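You operate a simulated robot arm through the tools that you are given. There is no shell and no other tool.

Carry out the task below with a simulated robot arm. There is one attempt and no reset: what you move stays moved.

JOB
Swap the silver footed post on the yellow square for the black one.
Fine: stand the old one in the STANDS bin; set the new one down about 3 cm short of the two pins and slide it up to them; leave the clamp closed on it. Set down upright: what you pick out.

The check looks at the end state, three seconds after you hand in, the way a careful person would. Anything else that was tipped, shoved, dropped, spilled or broken makes it a failure.

ROBOT AND FRAMES
A 7-joint arm with a fingered hand, fixed in place. Base frame: the origin is at the foot of the arm, x ahead of it, y to its left, z up; the work surface is at about z = 91. Lengths are in cm, angles in degrees, forces in N, time in s.
With the tool pointing down near the work surface it reaches from about 18 to 78 cm from the base axis. Its first joint turns from -166.0 to 166.0 degrees. Payload 4.9 kg.
Tool frame: the origin (TCP) lies between the finger pads and is the grasp point; the fingertips stand 3.2 cm ahead of it; z points along the fingers, y is the line along which they close. The gripper opens to 19.2 cm. The gripper's body begins 8.9 cm behind the TCP. The gripper is a hand of 3 fingers: y runs from the thumb to the fingers, the wrist lies at [0, 0, -26.7] in the tool frame, and closing takes about 1.5 s.
Orientation is that of the tool frame in the base frame, as a unit quaternion [x, y, z, w]. With the fingers straight down and closing along the base's y, the tool's x points along the base's -x, its y along +y and its z along -z.

CONTROLS
- The arm moves only by the tool servo_tool. Its argument "moves" is a list of rows, each a list of 7 numbers: the turn, a rotation vector about the base's x, y, z in units of 4 degrees (1.0 is 4 degrees), then the shift along the base's x, y, z in units of 25 mm (1.0 is 25 mm), then the gripper command, from -1 (fully open) to 1 (shut), values between in proportion. In form: [[ax, ay, az, dx, dy, dz, grip], ...]. A call has 1 to 20 rows; each row shifts and turns the commanded pose from where the row before left it. A call with a number of a shift or a turn outside -1 to 1 is refused whole. A row lasts 0.2 s, in which the tool goes at most 5 cm and 8.6 degrees; a call with a longer step from one row to the next is refused whole, and so is a gripper value outside its range. Where a pose cannot be reached the arm comes as near as it can. A force on the tool above 50 N (or 10 N above the force at the start of the call, whichever is more), or a blocked arm, ends the call early, and 0.2 s more pass. The fingers move at their own pace (about 15.3 cm/s each) and stop on an object; they squeeze with about 22 N. The grip force told is the motor's: it shows also when the fingers shut on nothing. Time passes only in rows, and 0.2 s behind the last, so rows that do not move let the fingers close. It gives the time, the measured TCP pose, the force on the tool (base axes), the opening and the grip force at its end, in the units of the frame above (readings bear some noise), with the torque about the TCP (base axes, N m) and any sound that the robot's microphone picked up.
- Cameras (640 x 400 px; columns grow to the right, rows downward): "scene" is fixed at [5.11, 49.42, 147.81]; the picture's right is [-0.54, -0.84, 0.00], its down [-0.38, 0.24, -0.89] and it looks along [0.75, -0.48, -0.45] (base axes); focal length 323 px, centre (320, 200). "wrist" rides on the gripper at [8, -4.6, -11.3] in the tool frame; the picture's right is [0.50, 0.87, 0.00], its down [-0.67, 0.39, -0.63] and it looks along [-0.55, 0.32, 0.78] (tool axes); focal length 226 px, centre (320, 200). There is no depth. A picture from a camera that has moved, and an enlarged one, comes with that camera's place and axes in the base frame and with its lens. The place of the scene camera against the robot may be out by one fixed shift of up to 1.2 cm in any direction.
- capture(camera): a new picture of that camera. No time passes.
- set_grasp(shape): the hand has 3 fingers and takes this shape, open, in about a second: jaw (thumb against the fingers, like two jaws); tri (thumb and two fingers); tip (a fingertip pinch); poke (one finger out to press); point (the index stretched); flat (the hand flat); cup (the hand cupped); fist (a fist). The gripper value then closes the fingers along that shape, each until it touches; the sizes above hold for jaw. It gives what a move gives, with no picture.
- enlarge(camera, box): a new picture of the part [left, top, right, bottom] of that camera's present view, enlarged. No time passes.
- finish_job(): hands the job in; it is judged then, once.

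Places have to be worked out from the pictures, the camera data and where the tool is seen. Open the gripper and draw the arm clear of the work before you hand the job in, unless the task says otherwise.

The tools are called after "Emit:" by a JSON object that holds its "method" and its "body". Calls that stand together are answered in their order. servo_tool: Moves the arm, as the interface text tells. Its arguments: {"type":"object","properties":{"moves":{"type":"array"}},"required":["moves"]} The other tools are called the same way: set_grasp (shape) gives the hand a shape; capture (camera) takes a picture; enlarge (camera, box) takes an enlarged picture of a part of a camera's view; finish_job () hands the job in.

At the start:

```text
clock: 0.0
tool_pos: [43.96, 14.92, 129.46]
orientation: [0.0, 1.0, 0.0, 0.0]
wrist_force: [0.3, -0.9, 0.0]
moment: [0.03, 0.03, -0.03]
opening: 19.2
gripper_force: 0.1
shape: jaw
```

scene: 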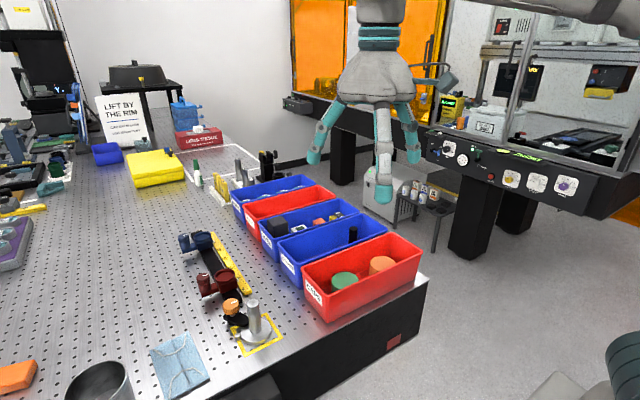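
wrist: 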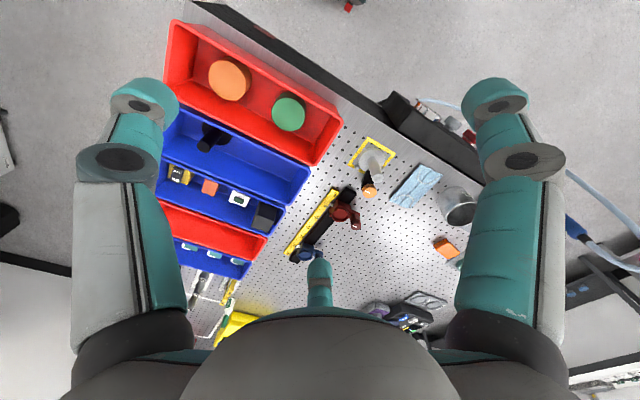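

I begin by looking closer at the work area: the yellow square with the silver post, the bins and the other posts.

Emit:
{"method": "enlarge", "body": {"camera": "scene", "box": [180, 270, 340, 370]}}

Emit:
{"method": "enlarge", "body": {"camera": "scene", "box": [220, 160, 440, 320]}}

Emit:
{"method": "enlarge", "body": {"camera": "wrist", "box": [270, 110, 430, 270]}}

Emit:
{"method": "enlarge", "body": {"camera": "wrist", "box": [130, 10, 350, 290]}}

Emit:
{"method": "enlarge", "body": {"camera": "scene", "box": [80, 90, 300, 220]}}

```text
4.00 times, centred on (260, 320) of scene
camera zoom: at [5.11, 49.42, 147.81], right [-0.54, -0.84, 0.0], down [-0.38, 0.24, -0.89], along [0.75, -0.48, -0.45], focal length 1291 px, centre (560, -280)
```

zoom: 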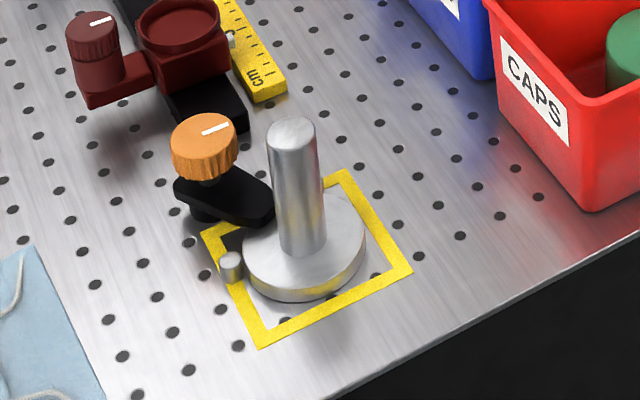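

```text
2.50 times, centred on (330, 240) of scene
camera zoom: at [5.11, 49.42, 147.81], right [-0.54, -0.84, 0.0], down [-0.38, 0.24, -0.89], along [0.75, -0.48, -0.45], focal length 807 px, centre (295, 100)
```

zoom: 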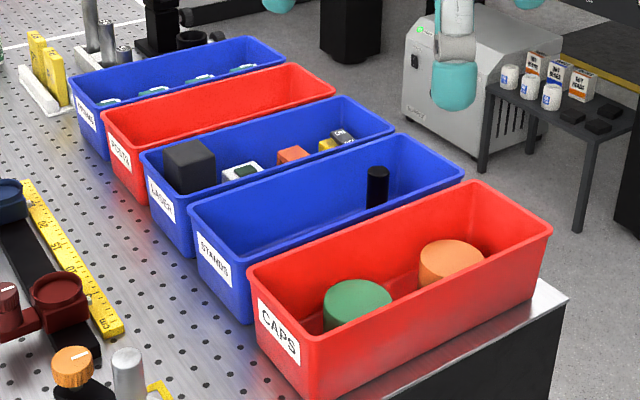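

```text
2.50 times, centred on (350, 190) of wrist
camera zoom: at [36.16, 10.36, 140.68], right [-0.5, 0.87, 0.0], down [0.67, 0.39, 0.63], along [0.55, 0.32, -0.78], focal length 565 px, centre (245, 225)
```

zoom: 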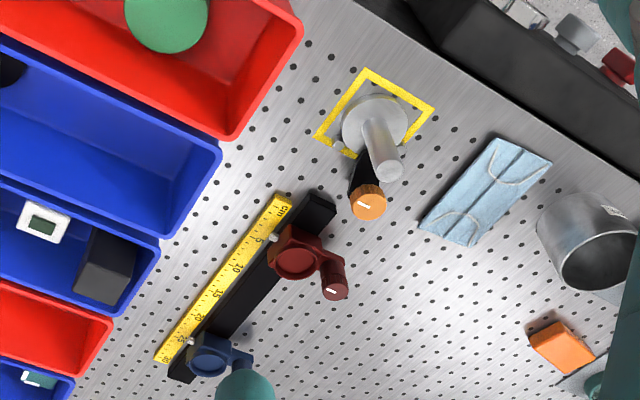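

```text
1.43 times, centred on (240, 150) of wrist
camera zoom: at [36.16, 10.36, 140.68], right [-0.5, 0.87, 0.0], down [0.67, 0.39, 0.63], along [0.55, 0.32, -0.78], focal length 323 px, centre (434, 271)
```

zoom: 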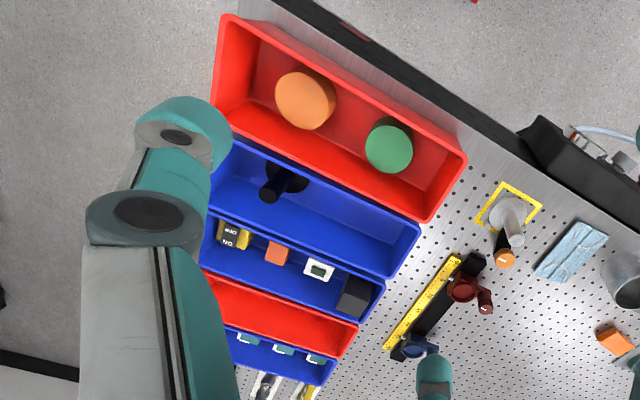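

```text
2.91 times, centred on (190, 155) of scene
camera zoom: at [5.11, 49.42, 147.81], right [-0.54, -0.84, 0.0], down [-0.38, 0.24, -0.89], along [0.75, -0.48, -0.45], focal length 939 px, centre (698, 331)
```

zoom: 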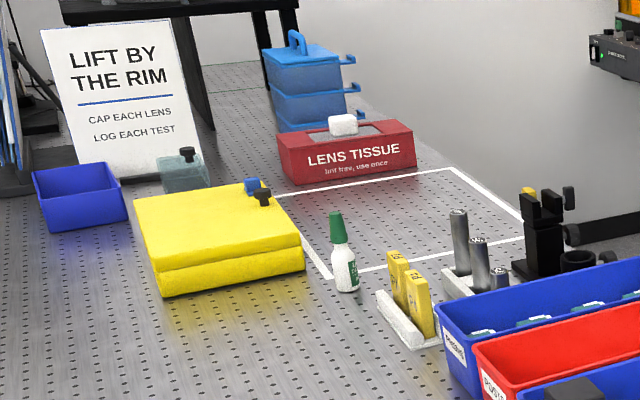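

The black footed post stands in the STANDS bin near (64.5, 1), and the silver one is near (53, 34.7) under an orange-knob clamp. I bring the wrist camera closer, staying high, to read the clamp and the pins.

Emit:
{"method": "servo_tool", "body": {"moves": [[0, 0, 0, 0.3, 1, -0.6, -1], [0, 0, 0, 0.3, 1, -0.6, -1], [0, 0, 0, 0.3, 1, -0.6, -1], [0, 0, 0, 0.3, 1, -0.6, -1], [0, 0, 0, 0.3, 1, -0.6, -1], [0, 0, 0, 0.3, 1, -0.6, -1], [0, 0, 0, 0, 0, 0, -1]]}}

Emit:
{"method": "enlarge", "body": {"camera": "wrist", "box": [200, 0, 440, 200]}}

Emit:
{"method": "capture", "body": {"camera": "wrist"}}

Emit:
{"method": "capture", "body": {"camera": "scene"}}

```text
clock: 1.6
tool_pos: [48.59, 29.87, 120.61]
orientation: [0.001, 1.0, 0.0, 0.0]
wrist_force: [-0.5, -0.2, 0.1]
moment: [-0.04, 0.03, 0.0]
opening: 19.19
gripper_force: 0.1
shape: jaw
```

```text
2.00 times, centred on (320, 100) of wrist
camera zoom: at [40.78, 25.38, 131.78], right [-0.5, 0.87, 0.0], down [0.67, 0.39, 0.63], along [0.55, 0.32, -0.78], focal length 452 px, centre (320, 400)
```

zoom: 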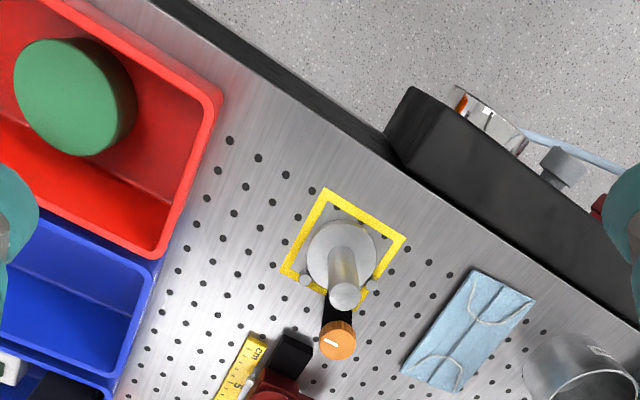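

```text
taken
camera wrist: at [40.78, 25.38, 131.78], right [-0.5, 0.87, 0.0], down [0.67, 0.39, 0.63], along [0.55, 0.32, -0.78], focal length 226 px, centre (320, 200)
```

wrist: 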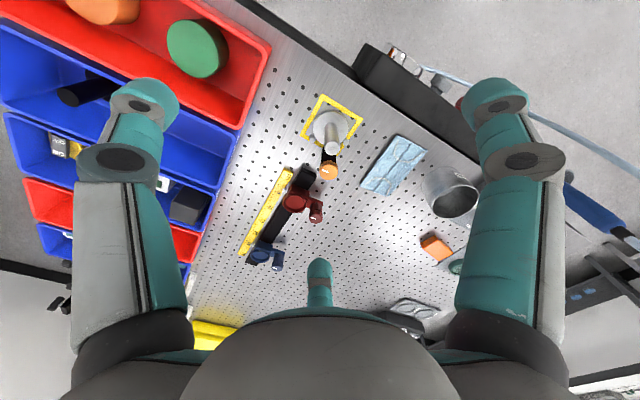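

```text
taken
```

scene: 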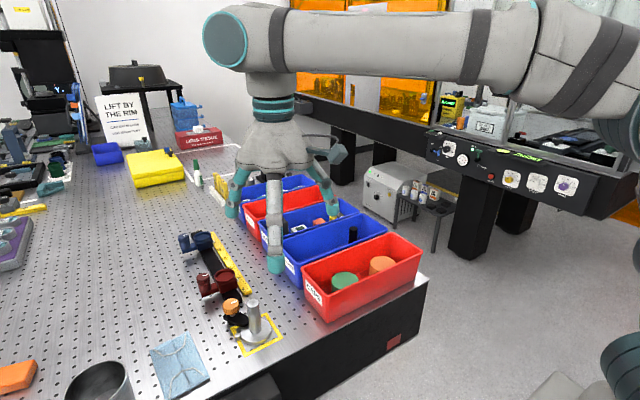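

The pins sit roughly at (54, 38.7) and (57.1, 33.3), with the clamp pointing in between them. I zoom in much more on the clamp, both cameras.

Emit:
{"method": "enlarge", "body": {"camera": "wrist", "box": [295, 85, 375, 185]}}

Emit:
{"method": "enlarge", "body": {"camera": "scene", "box": [210, 285, 290, 365]}}

Emit:
{"method": "enlarge", "body": {"camera": "scene", "box": [160, 220, 260, 310]}}

Emit:
{"method": "enlarge", "body": {"camera": "wrist", "box": [0, 60, 240, 260]}}

```text
4.00 times, centred on (335, 135) of wrist
camera zoom: at [40.78, 25.38, 131.78], right [-0.5, 0.87, 0.0], down [0.67, 0.39, 0.63], along [0.55, 0.32, -0.78], focal length 904 px, centre (260, 460)
```

zoom: 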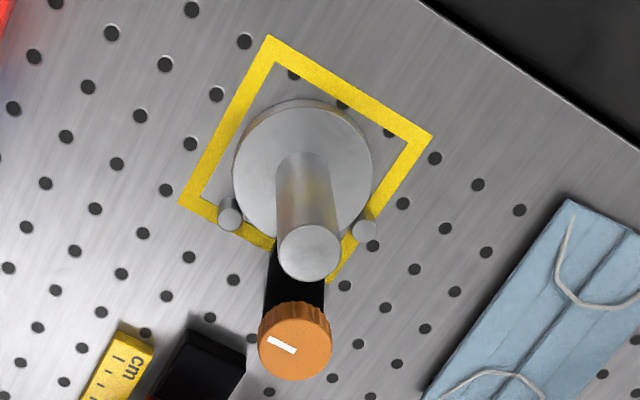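

```text
5.00 times, centred on (250, 325) of scene
camera zoom: at [5.11, 49.42, 147.81], right [-0.54, -0.84, 0.0], down [-0.38, 0.24, -0.89], along [0.75, -0.48, -0.45], focal length 1614 px, centre (670, -425)
```

zoom: 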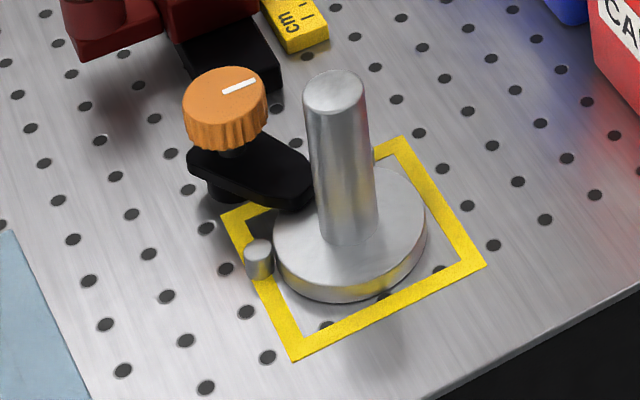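

```text
4.44 times, centred on (210, 265) of scene
camera zoom: at [5.11, 49.42, 147.81], right [-0.54, -0.84, 0.0], down [-0.38, 0.24, -0.89], along [0.75, -0.48, -0.45], focal length 1435 px, centre (809, -89)
```

zoom: 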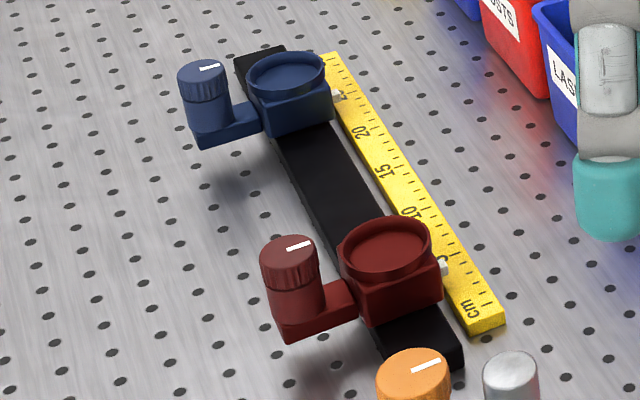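

```text
2.00 times, centred on (120, 160) of wrist
camera zoom: at [40.78, 25.38, 131.78], right [-0.5, 0.87, 0.0], down [0.67, 0.39, 0.63], along [0.55, 0.32, -0.78], focal length 452 px, centre (720, 280)
```

zoom: 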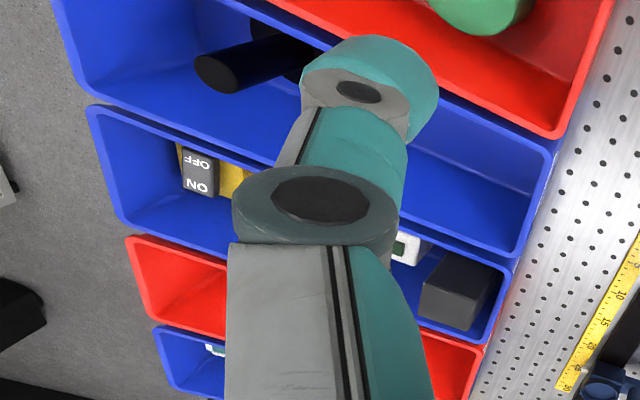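

All knob pointers point along -y (locked, it seems); the orange knob is centred near (59.1, 38), top about z = 97. Before using the hand I watch how its fingers close in the jaw shape, in free air.

Emit:
{"method": "servo_tool", "body": {"moves": [[0, 0, 0, 0, 0, 0, 0.4], [0, 0, 0, 0, 0, 0, 0.4], [0, 0, 0, 0, 0, 0, 0.4], [0, 0, 0, 0, 0, 0, 0.4], [0, 0, 0, 0, 0, 0, 0.4], [0, 0, 0, 0, 0, 0, 0.4]]}}

Emit:
{"method": "capture", "body": {"camera": "wrist"}}

Emit:
{"method": "enlarge", "body": {"camera": "scene", "box": [190, 90, 370, 290]}}

```text
clock: 3.0
tool_pos: [48.73, 29.87, 120.53]
orientation: [0.0, 1.0, 0.0, 0.0]
wrist_force: [-0.4, -0.3, 0.0]
moment: [-0.01, 0.03, -0.02]
opening: 5.79
gripper_force: 0.1
shape: jaw
```

```text
taken
camera wrist: at [40.77, 25.35, 131.79], right [-0.5, 0.87, 0.0], down [0.67, 0.39, 0.63], along [0.55, 0.32, -0.78], focal length 226 px, centre (320, 200)
```

wrist: 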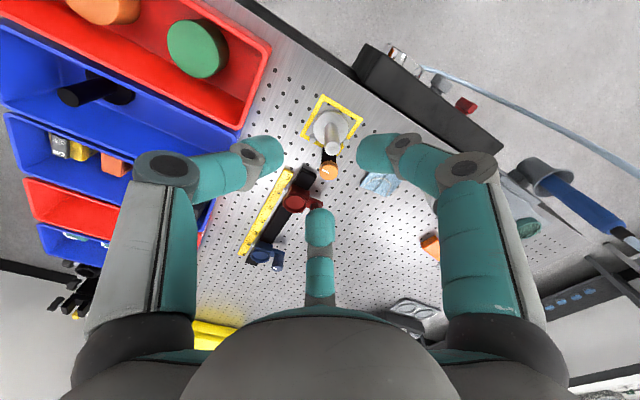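

```text
2.00 times, centred on (280, 190) of scene
camera zoom: at [5.11, 49.42, 147.81], right [-0.54, -0.84, 0.0], down [-0.38, 0.24, -0.89], along [0.75, -0.48, -0.45], focal length 646 px, centre (400, 220)
```

zoom: 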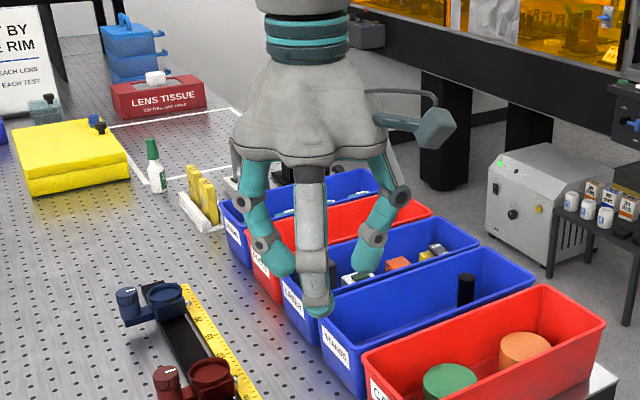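

The three fingers close centrically (thumb on -y, fingers at ±60° of +y), and the silver post lies in the gap between two of them when the hand is over the knob. I move over the knob, staying above everything, to get a better look.

Emit:
{"method": "servo_tool", "body": {"moves": [[0, 0, 0, 0.8, 0.62, -0.6, 0.2], [0, 0, 0, 0.8, 0.62, -0.6, 0.2], [0, 0, 0, 0.8, 0.62, -0.6, 0.2], [0, 0, 0, 0.8, 0.62, -0.6, 0.2], [0, 0, 0, 0.8, 0.62, -0.6, 0.2], [0, 0, 0, 0, 0, 0, 0.2]]}}

Emit:
{"method": "capture", "body": {"camera": "wrist"}}

Emit:
{"method": "enlarge", "body": {"camera": "wrist", "box": [240, 60, 400, 220]}}

Emit:
{"method": "enlarge", "body": {"camera": "scene", "box": [170, 220, 310, 370]}}

```text
clock: 4.4
tool_pos: [58.67, 37.64, 112.81]
orientation: [0.001, 1.0, 0.001, 0.0]
wrist_force: [0.1, 0.5, -0.6]
moment: [0.02, -0.01, -0.05]
opening: 7.66
gripper_force: 0.0
shape: jaw
```

```text
taken
camera wrist: at [50.83, 33.1, 124.07], right [-0.5, 0.87, 0.0], down [0.67, 0.39, 0.63], along [0.55, 0.32, -0.78], focal length 226 px, centre (320, 200)
```

wrist: 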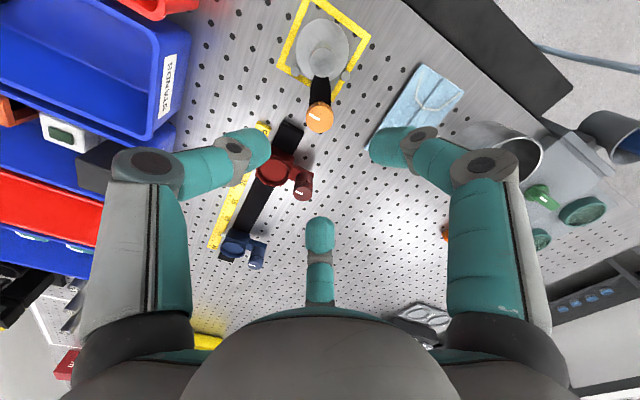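

```text
2.50 times, centred on (320, 140) of wrist
camera zoom: at [50.83, 33.1, 124.07], right [-0.5, 0.87, 0.0], down [0.67, 0.39, 0.63], along [0.55, 0.32, -0.78], focal length 565 px, centre (320, 350)
```

zoom: 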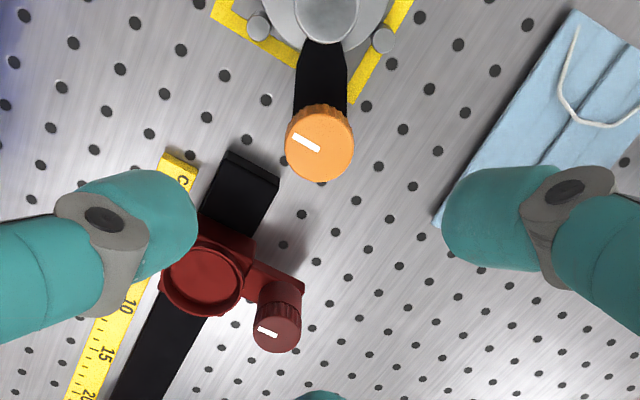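

```text
2.67 times, centred on (240, 295) of scene
camera zoom: at [5.11, 49.42, 147.81], right [-0.54, -0.84, 0.0], down [-0.38, 0.24, -0.89], along [0.75, -0.48, -0.45], focal length 861 px, centre (533, -53)
```

zoom: 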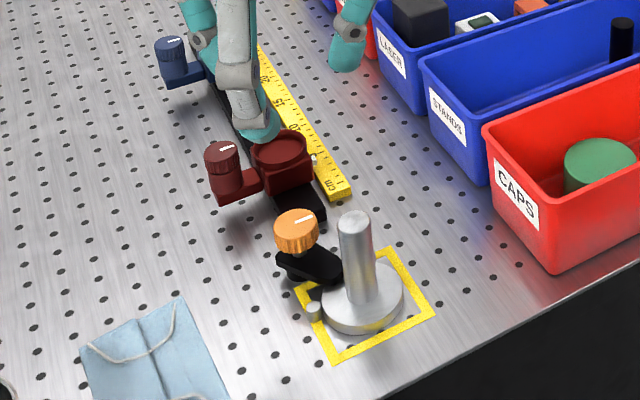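

The fingers curl inward with knuckles wide out, so I must know the bin's rim height and see whether another hand shape is slimmer. I check the bins and try the tip and tri shapes here, well above everything.

Emit:
{"method": "enlarge", "body": {"camera": "scene", "box": [260, 190, 440, 330]}}

Emit:
{"method": "set_grasp", "body": {"shape": "tip"}}

Emit:
{"method": "servo_tool", "body": {"moves": [[0, 0, 0, 0, 0, 0, 0.4], [0, 0, 0, 0, 0, 0, 0.4], [0, 0, 0, 0, 0, 0, 0.4], [0, 0, 0, 0, 0, 0, 0.4], [0, 0, 0, 0, 0, 0, 0.4]]}}

Emit:
{"method": "capture", "body": {"camera": "wrist"}}

Emit:
{"method": "enlarge", "body": {"camera": "scene", "box": [160, 120, 340, 260]}}

Emit:
{"method": "set_grasp", "body": {"shape": "tri"}}

Emit:
{"method": "servo_tool", "body": {"moves": [[0, 0, 0, 0, 0, 0, 0.4], [0, 0, 0, 0, 0, 0, 0.4], [0, 0, 0, 0, 0, 0, 0.4], [0, 0, 0, 0, 0, 0, 0.4], [0, 0, 0, 0, 0, 0, 0.4]]}}

Emit:
{"method": "capture", "body": {"camera": "wrist"}}

Emit:
{"method": "enlarge", "body": {"camera": "scene", "box": [160, 120, 340, 260]}}

```text
2.86 times, centred on (350, 260) of scene
camera zoom: at [5.11, 49.42, 147.81], right [-0.54, -0.84, 0.0], down [-0.38, 0.24, -0.89], along [0.75, -0.48, -0.45], focal length 922 px, centre (234, 29)
```

zoom: 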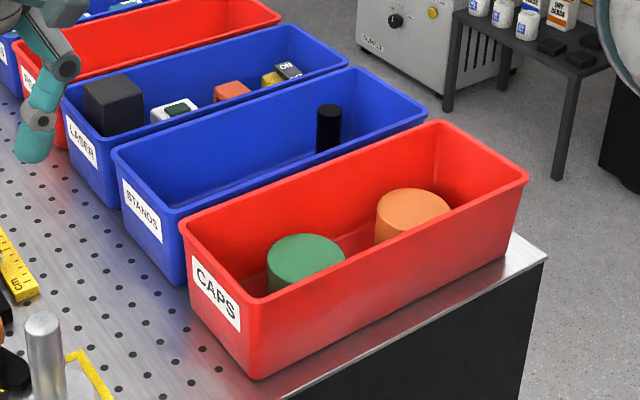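

```text
clock: 5.3
tool_pos: [58.59, 37.62, 112.86]
orientation: [0.0, 1.0, 0.0, -0.001]
wrist_force: [0.1, -0.7, -0.2]
moment: [0.01, 0.02, 0.02]
opening: 19.18
gripper_force: 0.1
shape: tip
```

```text
clock: 6.5
tool_pos: [58.6, 37.67, 112.81]
orientation: [0.001, 1.0, 0.0, 0.0]
wrist_force: [1.0, 0.9, 0.8]
moment: [-0.02, 0.01, 0.01]
opening: 5.81
gripper_force: 0.0
shape: tip
```

```text
taken
camera wrist: at [50.82, 33.1, 124.09], right [-0.5, 0.87, 0.0], down [0.67, 0.39, 0.63], along [0.55, 0.32, -0.78], focal length 226 px, centre (320, 200)
```

wrist: 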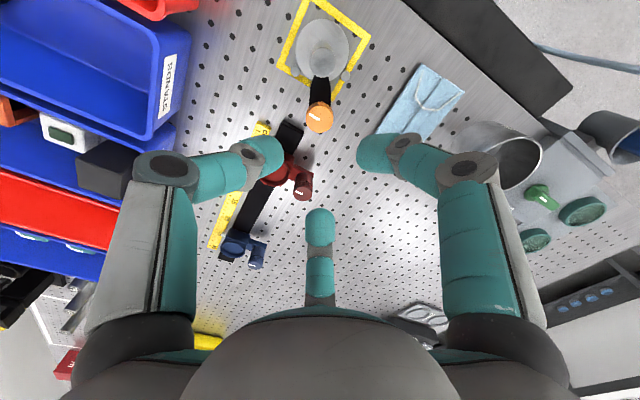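

```text
2.86 times, centred on (250, 190) of scene
camera zoom: at [5.11, 49.42, 147.81], right [-0.54, -0.84, 0.0], down [-0.38, 0.24, -0.89], along [0.75, -0.48, -0.45], focal length 922 px, centre (520, 229)
```

zoom: 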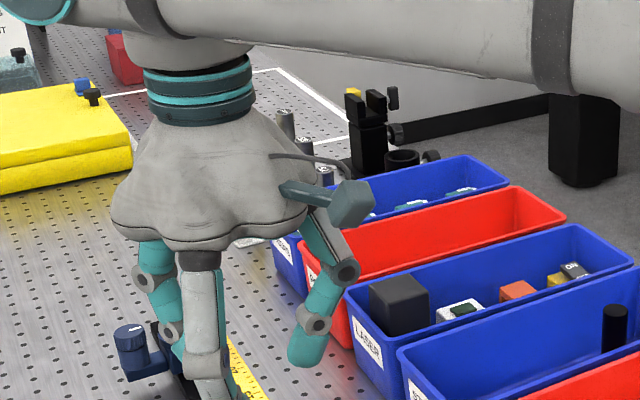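

```text
clock: 7.4
tool_pos: [58.71, 37.74, 112.76]
orientation: [0.001, 1.0, 0.0, 0.0]
wrist_force: [0.1, 0.3, -0.2]
moment: [0.03, 0.02, 0.02]
opening: 19.2
gripper_force: 0.1
shape: tri
```

```text
clock: 8.6
tool_pos: [58.5, 37.6, 112.76]
orientation: [0.0, 1.0, 0.0, 0.0]
wrist_force: [0.0, 0.0, -0.3]
moment: [0.04, -0.03, -0.01]
opening: 5.79
gripper_force: 0.0
shape: tri
```

```text
taken
camera wrist: at [50.82, 33.1, 124.08], right [-0.5, 0.87, 0.0], down [0.67, 0.39, 0.63], along [0.55, 0.32, -0.78], focal length 226 px, centre (320, 200)
```

wrist: 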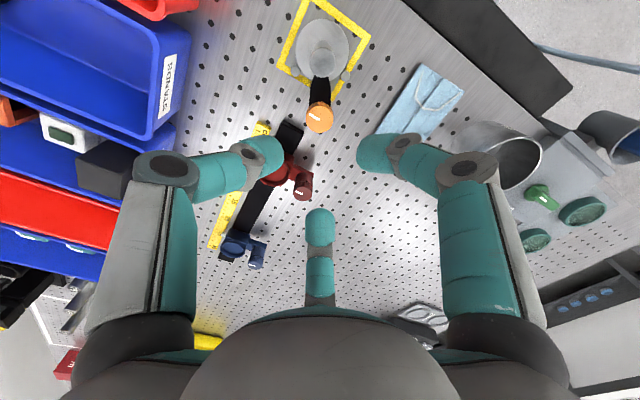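

```text
2.86 times, centred on (250, 190) of scene
camera zoom: at [5.11, 49.42, 147.81], right [-0.54, -0.84, 0.0], down [-0.38, 0.24, -0.89], along [0.75, -0.48, -0.45], focal length 922 px, centre (520, 229)
```

zoom: 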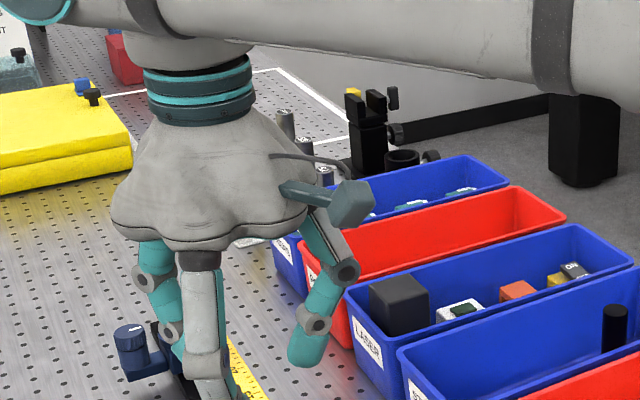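

All grip shapes look the same here, so I return to jaw. I pre-turn the hand −28° (keeping the post in the gap between fingers) and descend part-way over the knob.

Emit:
{"method": "set_grasp", "body": {"shape": "jaw"}}

Emit:
{"method": "servo_tool", "body": {"moves": [[0, 0, 0, 0, 0, 0, 0.3], [0, 0, 0, 0, 0, 0, 0.3], [0, 0, 0, 0, 0, 0, 0.3], [0, 0, 0, 0, 0, 0, 0.3], [0, 0, -1, 0.03, 0.01, -0.45, 0.3], [0, 0, -1, 0.03, 0.01, -0.45, 0.3], [0, 0, -1, 0.03, 0.01, -0.45, 0.3], [0, 0, -1, 0.03, 0.01, -0.45, 0.3], [0, 0, -1, 0.03, 0.01, -0.45, 0.3], [0, 0, -1, 0.03, 0.01, -0.45, 0.3], [0, 0, -1, 0.03, 0.01, -0.45, 0.3], [0, 0, 0, 0, 0, 0, 0.3], [0, 0, 0, 0, 0, 0, 0.3]]}}

Emit:
{"method": "capture", "body": {"camera": "wrist"}}

Emit:
{"method": "enlarge", "body": {"camera": "scene", "box": [170, 200, 310, 370]}}

```text
clock: 9.5
tool_pos: [58.61, 37.53, 112.85]
orientation: [0.001, 1.0, 0.0, -0.001]
wrist_force: [-0.1, -0.5, 0.5]
moment: [0.0, -0.02, -0.02]
opening: 19.19
gripper_force: 0.0
shape: jaw
```

```text
clock: 12.3
tool_pos: [58.98, 37.79, 105.18]
orientation: [0.242, 0.97, 0.001, 0.0]
wrist_force: [0.4, 0.2, 0.8]
moment: [-0.03, 0.0, 0.0]
opening: 6.75
gripper_force: 0.0
shape: jaw
```

```text
taken
camera wrist: at [50.05, 37.53, 116.38], right [-0.03, 1.0, 0.0], down [0.77, 0.03, 0.63], along [0.63, 0.02, -0.78], focal length 226 px, centre (320, 200)
```

wrist: 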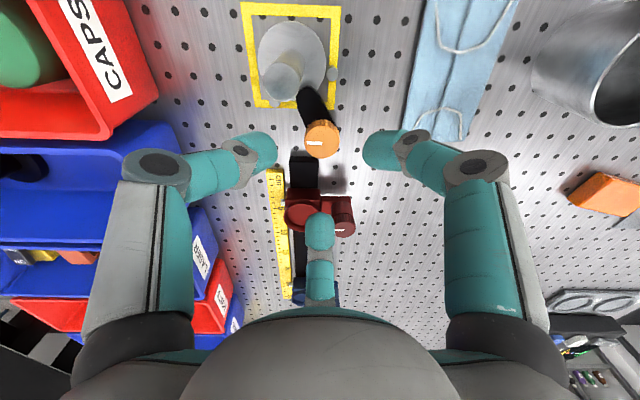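

```text
2.35 times, centred on (240, 285) of scene
camera zoom: at [5.11, 49.42, 147.81], right [-0.54, -0.84, 0.0], down [-0.38, 0.24, -0.89], along [0.75, -0.48, -0.45], focal length 760 px, centre (508, 0)
```

zoom: 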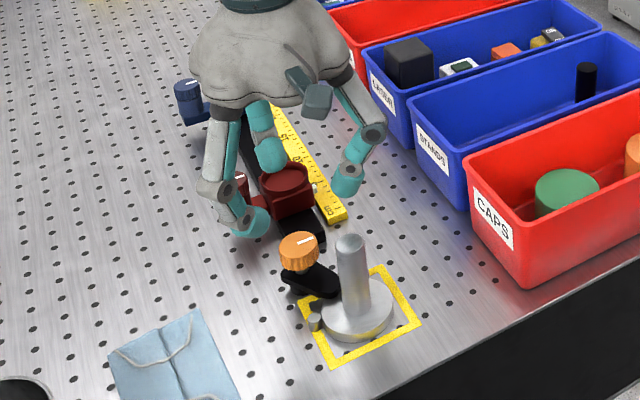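

The knob sits nearly below the TCP. I enlarge to refine its centre before descending.

Emit:
{"method": "enlarge", "body": {"camera": "wrist", "box": [230, 10, 410, 190]}}

```text
2.22 times, centred on (320, 100) of wrist
camera zoom: at [50.05, 37.53, 116.38], right [-0.03, 1.0, 0.0], down [0.77, 0.03, 0.63], along [0.63, 0.02, -0.78], focal length 502 px, centre (320, 422)
```

zoom: 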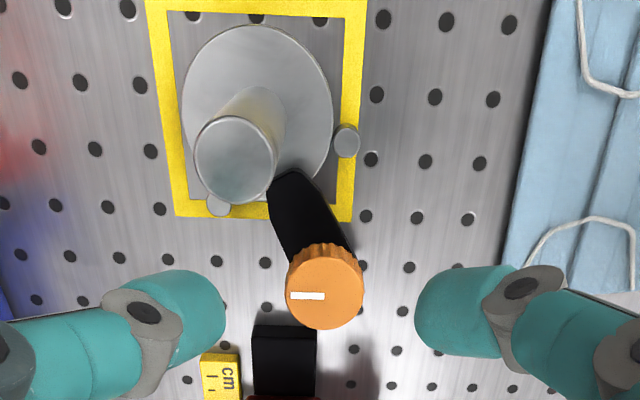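

Knob centre refined to about (58.95, 38.0). I descend to TCP z ≈ 98.5 so only the fingertips reach around the knob.

Emit:
{"method": "servo_tool", "body": {"moves": [[0, 0, 0, 0, 0.04, -0.6, 0.3], [0, 0, 0, 0, 0.04, -0.6, 0.3], [0, 0, 0, 0, 0, -0.6, 0.3], [0, 0, 0, 0, 0, -0.5, 0.3], [0, 0, 0, 0, 0, -0.38, 0.3], [0, 0, 0, 0, 0, 0, 0.3]]}}

Emit:
{"method": "capture", "body": {"camera": "wrist"}}

Emit:
{"method": "enlarge", "body": {"camera": "scene", "box": [190, 250, 290, 360]}}

```text
clock: 13.7
tool_pos: [59.05, 38.16, 98.28]
orientation: [0.241, 0.97, 0.0, 0.0]
wrist_force: [-0.2, 0.6, -1.3]
moment: [0.0, -0.01, 0.01]
opening: 6.78
gripper_force: 0.1
shape: jaw
```

```text
taken
camera wrist: at [49.98, 37.8, 109.64], right [-0.03, 1.0, 0.0], down [0.77, 0.03, 0.63], along [0.63, 0.02, -0.78], focal length 226 px, centre (320, 200)
```

wrist: 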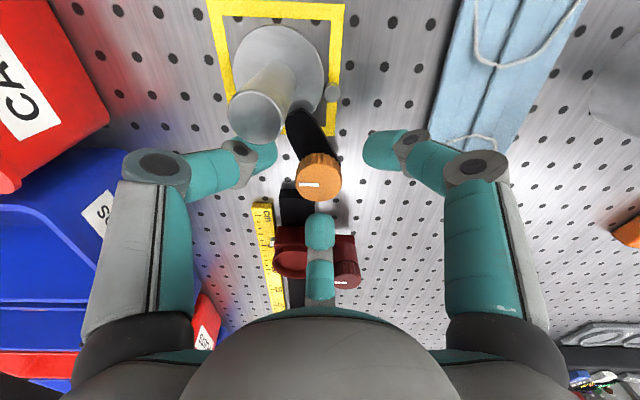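

```text
3.64 times, centred on (240, 305) of scene
camera zoom: at [5.11, 49.42, 147.81], right [-0.54, -0.84, 0.0], down [-0.38, 0.24, -0.89], along [0.75, -0.48, -0.45], focal length 1174 px, centre (611, -182)
```

zoom: 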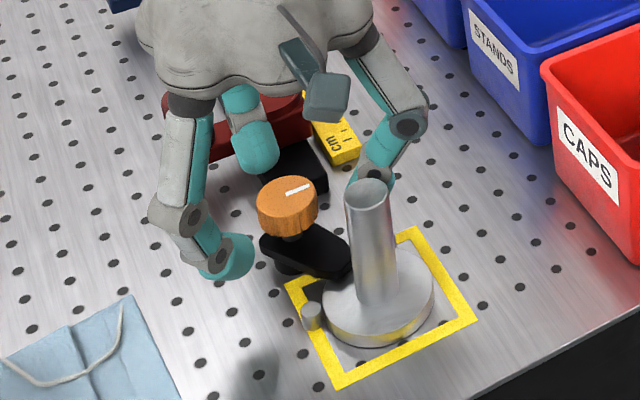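

The fingers surround the knob with the post clear between two of them. I close on the knob.

Emit:
{"method": "servo_tool", "body": {"moves": [[0, 0, 0, 0, 0, 0, 0.6], [0, 0, 0, 0, 0, 0, 0.8], [0, 0, 0, 0, 0, 0, 1], [0, 0, 0, 0, 0, 0, 1], [0, 0, 0, 0, 0, 0, 1], [0, 0, 0, 0, 0, 0, 1]]}}

Emit:
{"method": "enlarge", "body": {"camera": "scene", "box": [190, 250, 290, 360]}}

Emit:
{"method": "enlarge", "body": {"camera": "wrist", "box": [220, 80, 420, 260]}}

```text
clock: 15.1
tool_pos: [59.04, 38.04, 98.3]
orientation: [0.243, 0.97, 0.0, 0.0]
wrist_force: [3.3, -0.7, -1.6]
moment: [-0.02, -0.14, 0.02]
opening: 2.53
gripper_force: 22.2
shape: jaw
```

```text
3.64 times, centred on (240, 305) of scene
camera zoom: at [5.11, 49.42, 147.81], right [-0.54, -0.84, 0.0], down [-0.38, 0.24, -0.89], along [0.75, -0.48, -0.45], focal length 1174 px, centre (611, -182)
```

zoom: 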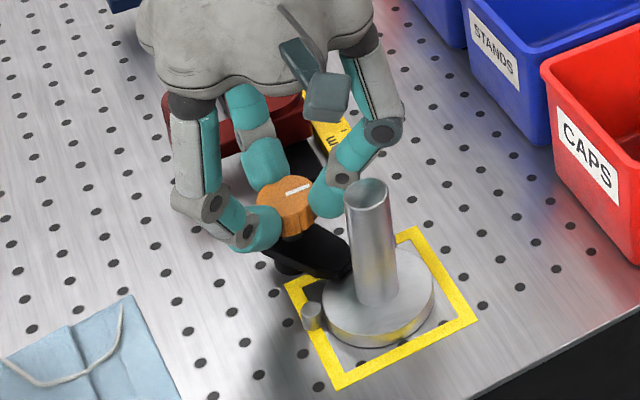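

```text
2.22 times, centred on (320, 170) of wrist
camera zoom: at [49.99, 37.78, 109.64], right [-0.03, 1.0, 0.0], down [0.77, 0.03, 0.63], along [0.63, 0.02, -0.78], focal length 502 px, centre (320, 267)
```

zoom: 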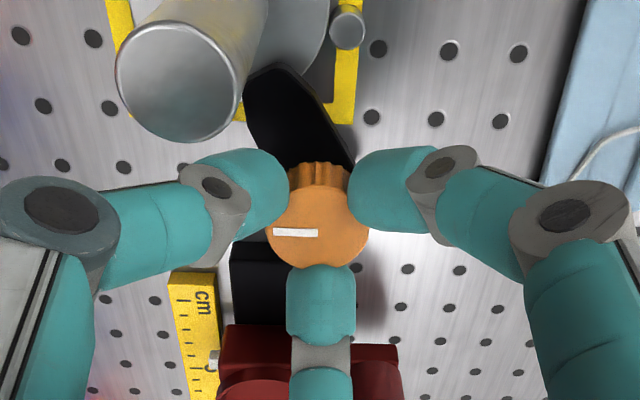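

The knob is held by all three fingers. I turn it counterclockwise 16° first and watch the torque.

Emit:
{"method": "servo_tool", "body": {"moves": [[0, 0, 0.5, 0, 0, 0, 1], [0, 0, 0.5, 0, 0, 0, 1], [0, 0, 0.5, 0, 0, 0, 1], [0, 0, 0.5, 0, 0, 0, 1], [0, 0, 0.5, 0, 0, 0, 1], [0, 0, 0.5, 0, 0, 0, 1], [0, 0, 0.5, 0, 0, 0, 1], [0, 0, 0.5, 0, 0, 0, 1]]}}

Emit:
{"method": "enlarge", "body": {"camera": "scene", "box": [190, 250, 290, 360]}}

Emit:
{"method": "enlarge", "body": {"camera": "wrist", "box": [220, 80, 420, 260]}}

```text
clock: 16.9
tool_pos: [59.01, 37.99, 98.43]
orientation: [0.105, 0.994, 0.0, -0.001]
wrist_force: [1.4, -1.6, -1.9]
moment: [-0.07, -0.09, -0.05]
opening: 2.54
gripper_force: 22.3
shape: jaw
```

```text
3.64 times, centred on (240, 305) of scene
camera zoom: at [5.11, 49.42, 147.81], right [-0.54, -0.84, 0.0], down [-0.38, 0.24, -0.89], along [0.75, -0.48, -0.45], focal length 1174 px, centre (611, -182)
```

zoom: 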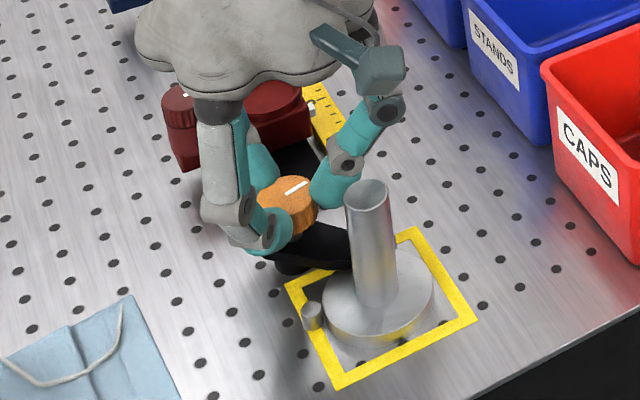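

```text
2.22 times, centred on (320, 170) of wrist
camera zoom: at [50.43, 35.19, 109.64], right [-0.31, 0.95, 0.0], down [0.74, 0.24, 0.63], along [0.6, 0.19, -0.78], focal length 502 px, centre (320, 267)
```

zoom: 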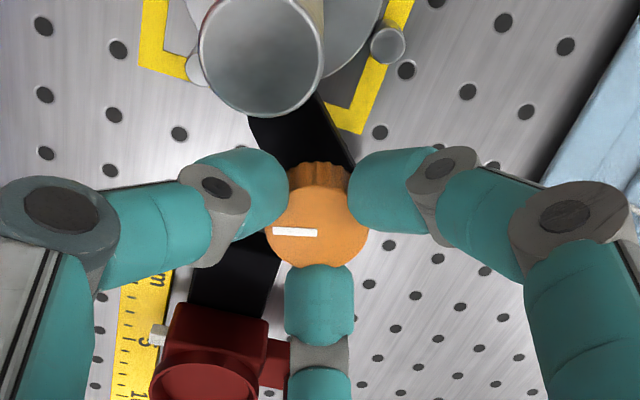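

The knob turned easily and the clamp arm swings with it (arm now pointing a little more toward −y). I continue counterclockwise by another 36°, which still keeps the fingers off the post.

Emit:
{"method": "servo_tool", "body": {"moves": [[0, 0, 0.6, 0, 0, 0, 1], [0, 0, 0.6, 0, 0, 0, 1], [0, 0, 0.6, 0, 0, 0, 1], [0, 0, 0.6, 0, 0, 0, 1], [0, 0, 0.6, 0, 0, 0, 1], [0, 0, 0.6, 0, 0, 0, 1], [0, 0, 0.6, 0, 0, 0, 1], [0, 0, 0.6, 0, 0, 0, 1], [0, 0, 0.6, 0, 0, 0, 1], [0, 0, 0.6, 0, 0, 0, 1], [0, 0, 0.6, 0, 0, 0, 1], [0, 0, 0.6, 0, 0, 0, 1], [0, 0, 0.6, 0, 0, 0, 1], [0, 0, 0.6, 0, 0, 0, 1], [0, 0, 0.6, 0, 0, 0, 1]]}}

Emit:
{"method": "enlarge", "body": {"camera": "scene", "box": [190, 250, 290, 360]}}

Emit:
{"method": "enlarge", "body": {"camera": "wrist", "box": [220, 80, 420, 260]}}

```text
clock: 20.1
tool_pos: [59.0, 37.94, 98.29]
orientation: [-0.208, 0.978, 0.0, 0.0]
wrist_force: [1.6, -9.6, 3.2]
moment: [-0.32, -0.11, -0.03]
opening: 2.58
gripper_force: 21.5
shape: jaw
```

```text
3.64 times, centred on (240, 305) of scene
camera zoom: at [5.11, 49.42, 147.81], right [-0.54, -0.84, 0.0], down [-0.38, 0.24, -0.89], along [0.75, -0.48, -0.45], focal length 1174 px, centre (611, -182)
```

zoom: 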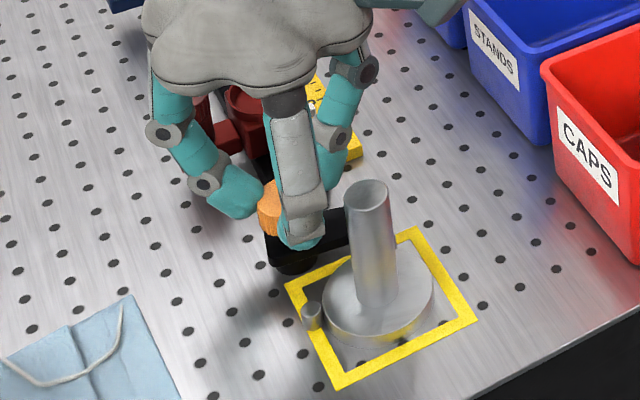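

```text
2.22 times, centred on (320, 170) of wrist
camera zoom: at [53.81, 30.56, 109.63], right [-0.81, 0.59, 0.0], down [0.46, 0.63, 0.63], along [0.37, 0.51, -0.78], focal length 502 px, centre (320, 267)
```

zoom: 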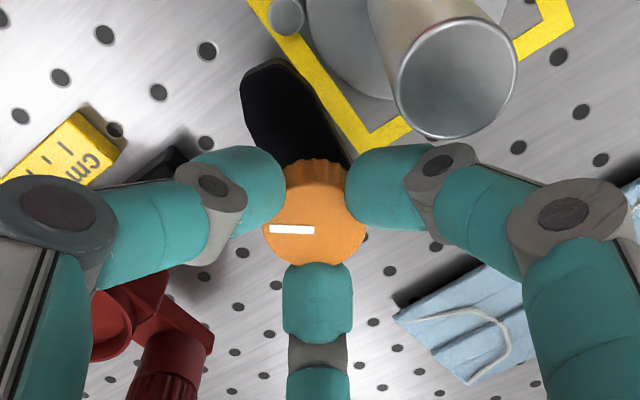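

The arm has swung about 52° and is nearly off the disc. I release, turn back, regrasp and turn it on another ~40° for good clearance.

Emit:
{"method": "servo_tool", "body": {"moves": [[0, 0, 0, 0, 0, 0, 0.3], [0, 0, 0, 0, 0, 0, 0.3], [0, 0, 0, 0, 0, 0, 0.3], [0, 0, 0, 0, 0, 0, 0.3], [0, 0, -1, 0, 0, 0, 0.3], [0, 0, -1, 0, 0, 0, 0.3], [0, 0, -1, 0, 0, 0, 0.3], [0, 0, -1, 0, 0, 0, 0.3], [0, 0, -1, 0, 0, 0, 0.3], [0, 0, -1, 0, 0, 0, 0.3], [0, 0, -1, 0, 0, 0, 0.3], [0, 0, -1, 0, 0, 0, 0.3], [0, 0, -1, 0, 0, 0, 0.3], [0, 0, -1, 0, 0, 0, 0.3], [0, 0, -1, 0, 0, 0, 0.3], [0, 0, -1, 0, 0, 0, 0.3], [0, 0, 0, 0, 0, 0, 0.3]]}}

Emit:
{"method": "enlarge", "body": {"camera": "wrist", "box": [220, 80, 420, 260]}}

Emit:
{"method": "enlarge", "body": {"camera": "scene", "box": [190, 250, 290, 360]}}

```text
clock: 23.7
tool_pos: [59.02, 37.89, 98.38]
orientation: [0.209, 0.978, 0.001, 0.0]
wrist_force: [0.4, -0.6, -0.3]
moment: [-0.01, 0.0, 0.01]
opening: 6.7
gripper_force: 0.0
shape: jaw
```

```text
2.22 times, centred on (320, 170) of wrist
camera zoom: at [50.09, 37.1, 109.65], right [-0.1, 0.99, 0.0], down [0.77, 0.08, 0.63], along [0.63, 0.06, -0.78], focal length 502 px, centre (320, 267)
```

zoom: 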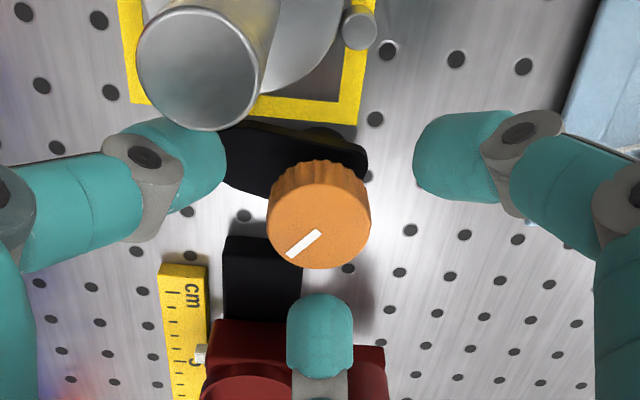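

```text
3.64 times, centred on (240, 305) of scene
camera zoom: at [5.11, 49.42, 147.81], right [-0.54, -0.84, 0.0], down [-0.38, 0.24, -0.89], along [0.75, -0.48, -0.45], focal length 1174 px, centre (611, -182)
```

zoom: 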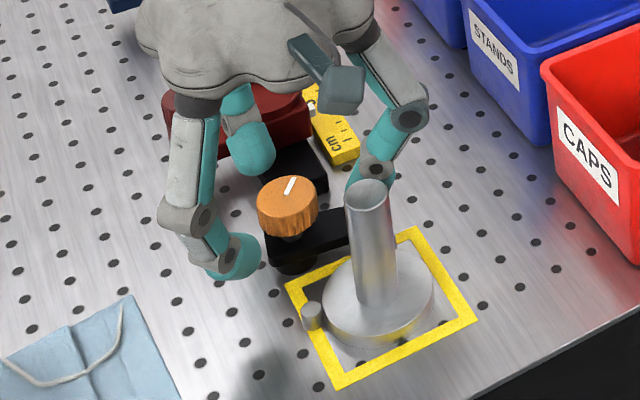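

The clamp stays where I left it. I regrasp and turn a further ~43°.

Emit:
{"method": "servo_tool", "body": {"moves": [[0, 0, 0, 0, 0, 0, 0.6], [0, 0, 0, 0, 0, 0, 0.8], [0, 0, 0, 0, 0, 0, 1], [0, 0, 0, 0, 0, 0, 1], [0, 0, 0, 0, 0, 0, 1], [0, 0, 0.8, 0, 0, 0, 1], [0, 0, 0.8, 0, 0, 0, 1], [0, 0, 0.8, 0, 0, 0, 1], [0, 0, 0.8, 0, 0, 0, 1], [0, 0, 0.8, 0, 0, 0, 1], [0, 0, 0.8, 0, 0, 0, 1], [0, 0, 0.8, 0, 0, 0, 1], [0, 0, 0.8, 0, 0, 0, 1], [0, 0, 0.8, 0, 0, 0, 1], [0, 0, 0.8, 0, 0, 0, 1], [0, 0, 0.8, 0, 0, 0, 1], [0, 0, 0.8, 0, 0, 0, 1], [0, 0, 0, 0, 0, 0, 1]]}}

Emit:
{"method": "enlarge", "body": {"camera": "wrist", "box": [220, 80, 420, 260]}}

Emit:
{"method": "enlarge", "body": {"camera": "scene", "box": [190, 250, 290, 360]}}

```text
clock: 27.5
tool_pos: [59.08, 37.88, 98.29]
orientation: [-0.125, 0.992, 0.001, 0.0]
wrist_force: [5.1, -5.0, 1.0]
moment: [-0.19, -0.21, -0.05]
opening: 2.55
gripper_force: 22.0
shape: jaw
```

```text
2.22 times, centred on (320, 170) of wrist
camera zoom: at [52.65, 31.54, 109.61], right [-0.7, 0.71, 0.0], down [0.55, 0.54, 0.63], along [0.45, 0.44, -0.78], focal length 502 px, centre (320, 267)
```

zoom: 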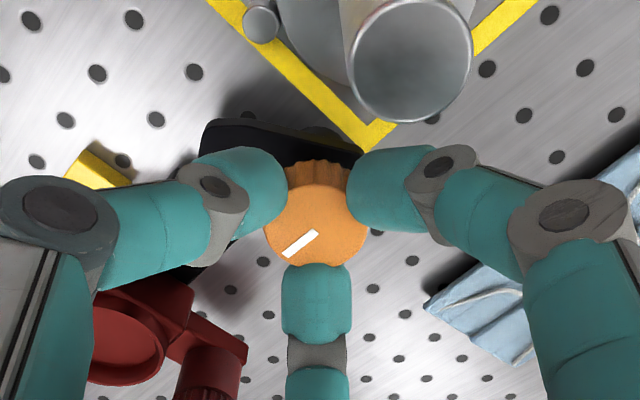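

```text
3.64 times, centred on (240, 305) of scene
camera zoom: at [5.11, 49.42, 147.81], right [-0.54, -0.84, 0.0], down [-0.38, 0.24, -0.89], along [0.75, -0.48, -0.45], focal length 1174 px, centre (611, -182)
```

zoom: 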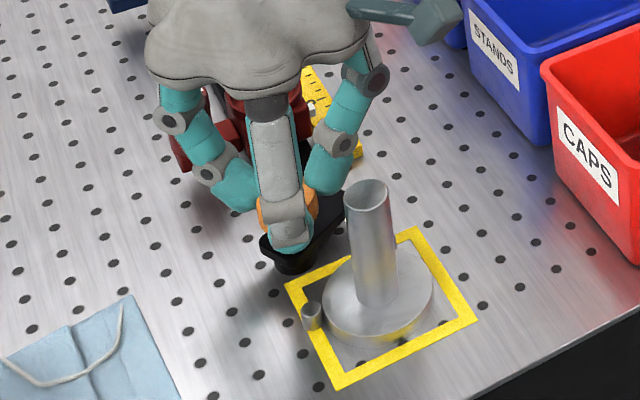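

The clamp arm has swung about 90°, clear of the disc. I release the knob and rise straight up.

Emit:
{"method": "servo_tool", "body": {"moves": [[0, 0, 0, 0, 0, 0, 0.3], [0, 0, 0, 0, 0, 0, 0.3], [0, 0, 0, 0, 0, 0, 0.3], [0, 0, 0, 0, 0, 0, 0.3], [0, 0, 0, 0, 0, 0.8, 0.3], [0, 0, 0, 0, 0, 1, 0.3], [0, 0, 0, 0, 0, 1, 0.3], [0, 0, -0.9, -0.9, -0.4, 1, 0.3], [0, 0, -0.9, -0.9, -0.4, 1, 0.3], [0, 0, -0.9, -0.6, -0.4, 0.2, 0.3], [0, 0, -0.9, 0, 0, 0, 0.3], [0, 0, 0, 0, 0, 0, 0.3]]}}

Emit:
{"method": "capture", "body": {"camera": "wrist"}}

Emit:
{"method": "enlarge", "body": {"camera": "wrist", "box": [250, 40, 410, 200]}}

Emit:
{"method": "enlarge", "body": {"camera": "scene", "box": [190, 250, 290, 360]}}

```text
clock: 30.1
tool_pos: [53.03, 34.96, 111.01]
orientation: [0.001, 1.0, -0.001, 0.0]
wrist_force: [0.3, 0.3, 0.2]
moment: [0.0, 0.0, 0.01]
opening: 6.7
gripper_force: 0.1
shape: jaw
```

```text
taken
camera wrist: at [45.29, 30.49, 122.3], right [-0.5, 0.87, 0.0], down [0.67, 0.39, 0.63], along [0.55, 0.31, -0.78], focal length 226 px, centre (320, 200)
```

wrist: 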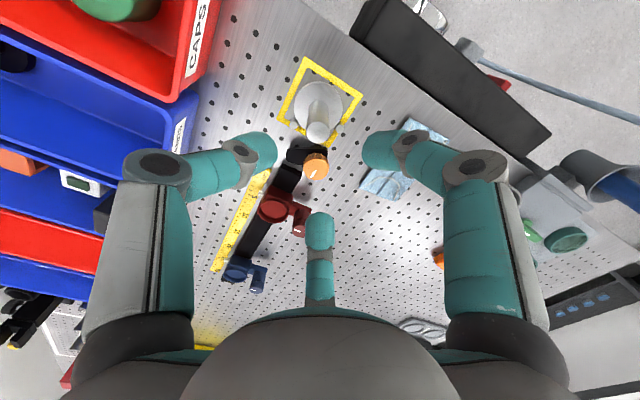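

```text
2.50 times, centred on (330, 120) of wrist
camera zoom: at [45.29, 30.49, 122.3], right [-0.5, 0.87, 0.0], down [0.67, 0.39, 0.63], along [0.55, 0.31, -0.78], focal length 565 px, centre (295, 400)
```

zoom: 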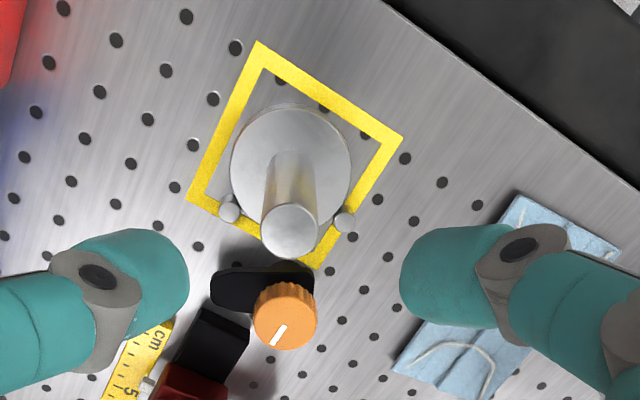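

```text
3.64 times, centred on (240, 305) of scene
camera zoom: at [5.11, 49.42, 147.81], right [-0.54, -0.84, 0.0], down [-0.38, 0.24, -0.89], along [0.75, -0.48, -0.45], focal length 1174 px, centre (611, -182)
```

zoom: 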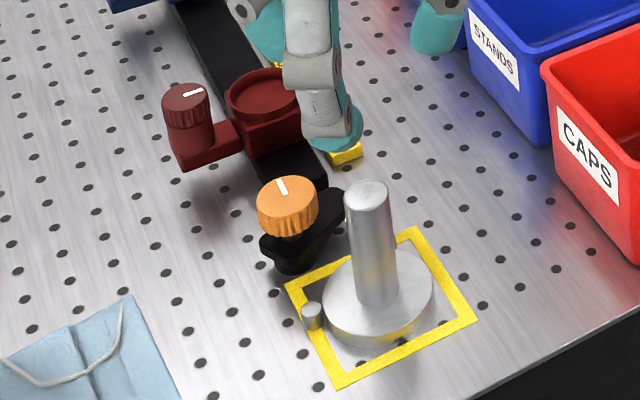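

The clamp is open and the silver post untouched. I turn the hand −60° so the gap between fingers faces the knob, staying above the post, and re-measure the post.

Emit:
{"method": "servo_tool", "body": {"moves": [[0, 0, -1, 0, 0, 0, 0.3], [0, 0, -1, 0, 0, 0, 0.3], [0, 0, -1, 0, 0, 0, 0.3], [0, 0, -1, 0, 0, 0, 0.3], [0, 0, -1, 0, 0, 0, 0.3], [0, 0, -1, 0, 0, 0, 0.3], [0, 0, -1, 0, 0, 0, 0.3], [0, 0, -1, 0, 0, 0, 0.3], [0, 0, -1, 0, 0, 0, 0.3], [0, 0, -1, 0, 0, 0, 0.3], [0, 0, -1, 0, 0, 0, 0.3], [0, 0, -1, 0, 0, 0, 0.3], [0, 0, -1, 0, 0, 0, 0.3], [0, 0, -1, 0, 0, 0, 0.3], [0, 0, -1, 0, 0, 0, 0.3], [0, 0, 0, 0, 0, 0, 0.3]]}}

Emit:
{"method": "capture", "body": {"camera": "wrist"}}

Emit:
{"method": "enlarge", "body": {"camera": "wrist", "box": [240, 40, 400, 200]}}

Emit:
{"method": "capture", "body": {"camera": "scene"}}

```text
clock: 33.5
tool_pos: [52.97, 34.95, 110.92]
orientation: [0.501, 0.865, 0.0, 0.0]
wrist_force: [-0.2, 0.1, -0.4]
moment: [0.0, 0.02, 0.04]
opening: 6.73
gripper_force: 0.0
shape: jaw
```

```text
taken
camera wrist: at [45.21, 39.64, 122.11], right [0.5, 0.86, 0.0], down [0.67, -0.39, 0.63], along [0.55, -0.32, -0.78], focal length 226 px, centre (320, 200)
```

wrist: 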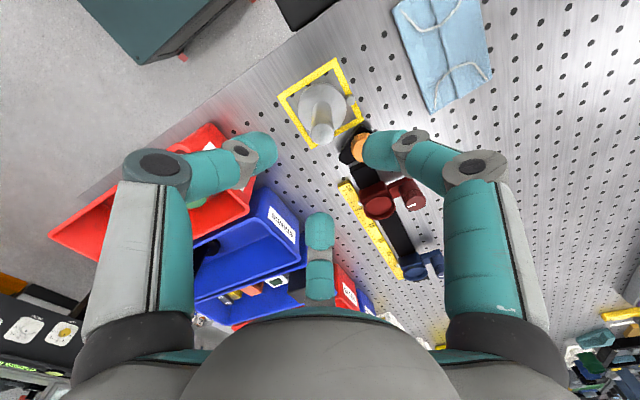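

```text
2.50 times, centred on (320, 120) of wrist
camera zoom: at [45.21, 39.64, 122.11], right [0.5, 0.86, 0.0], down [0.67, -0.39, 0.63], along [0.55, -0.32, -0.78], focal length 565 px, centre (320, 400)
```

zoom: 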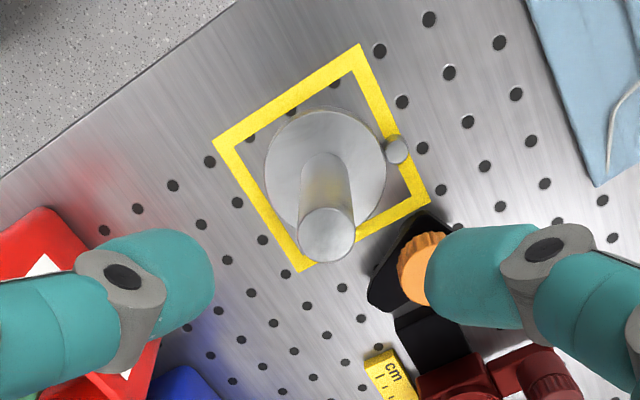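

```text
taken
```

scene: 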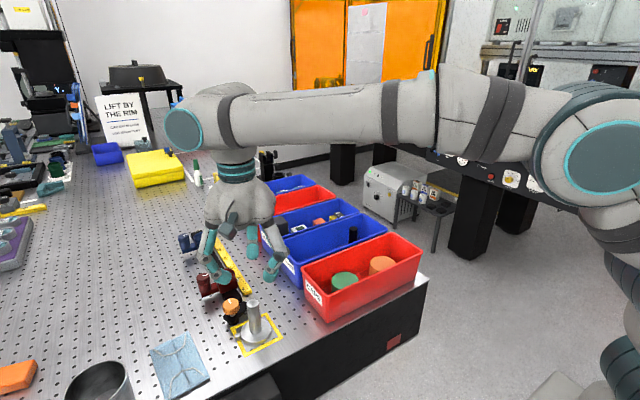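

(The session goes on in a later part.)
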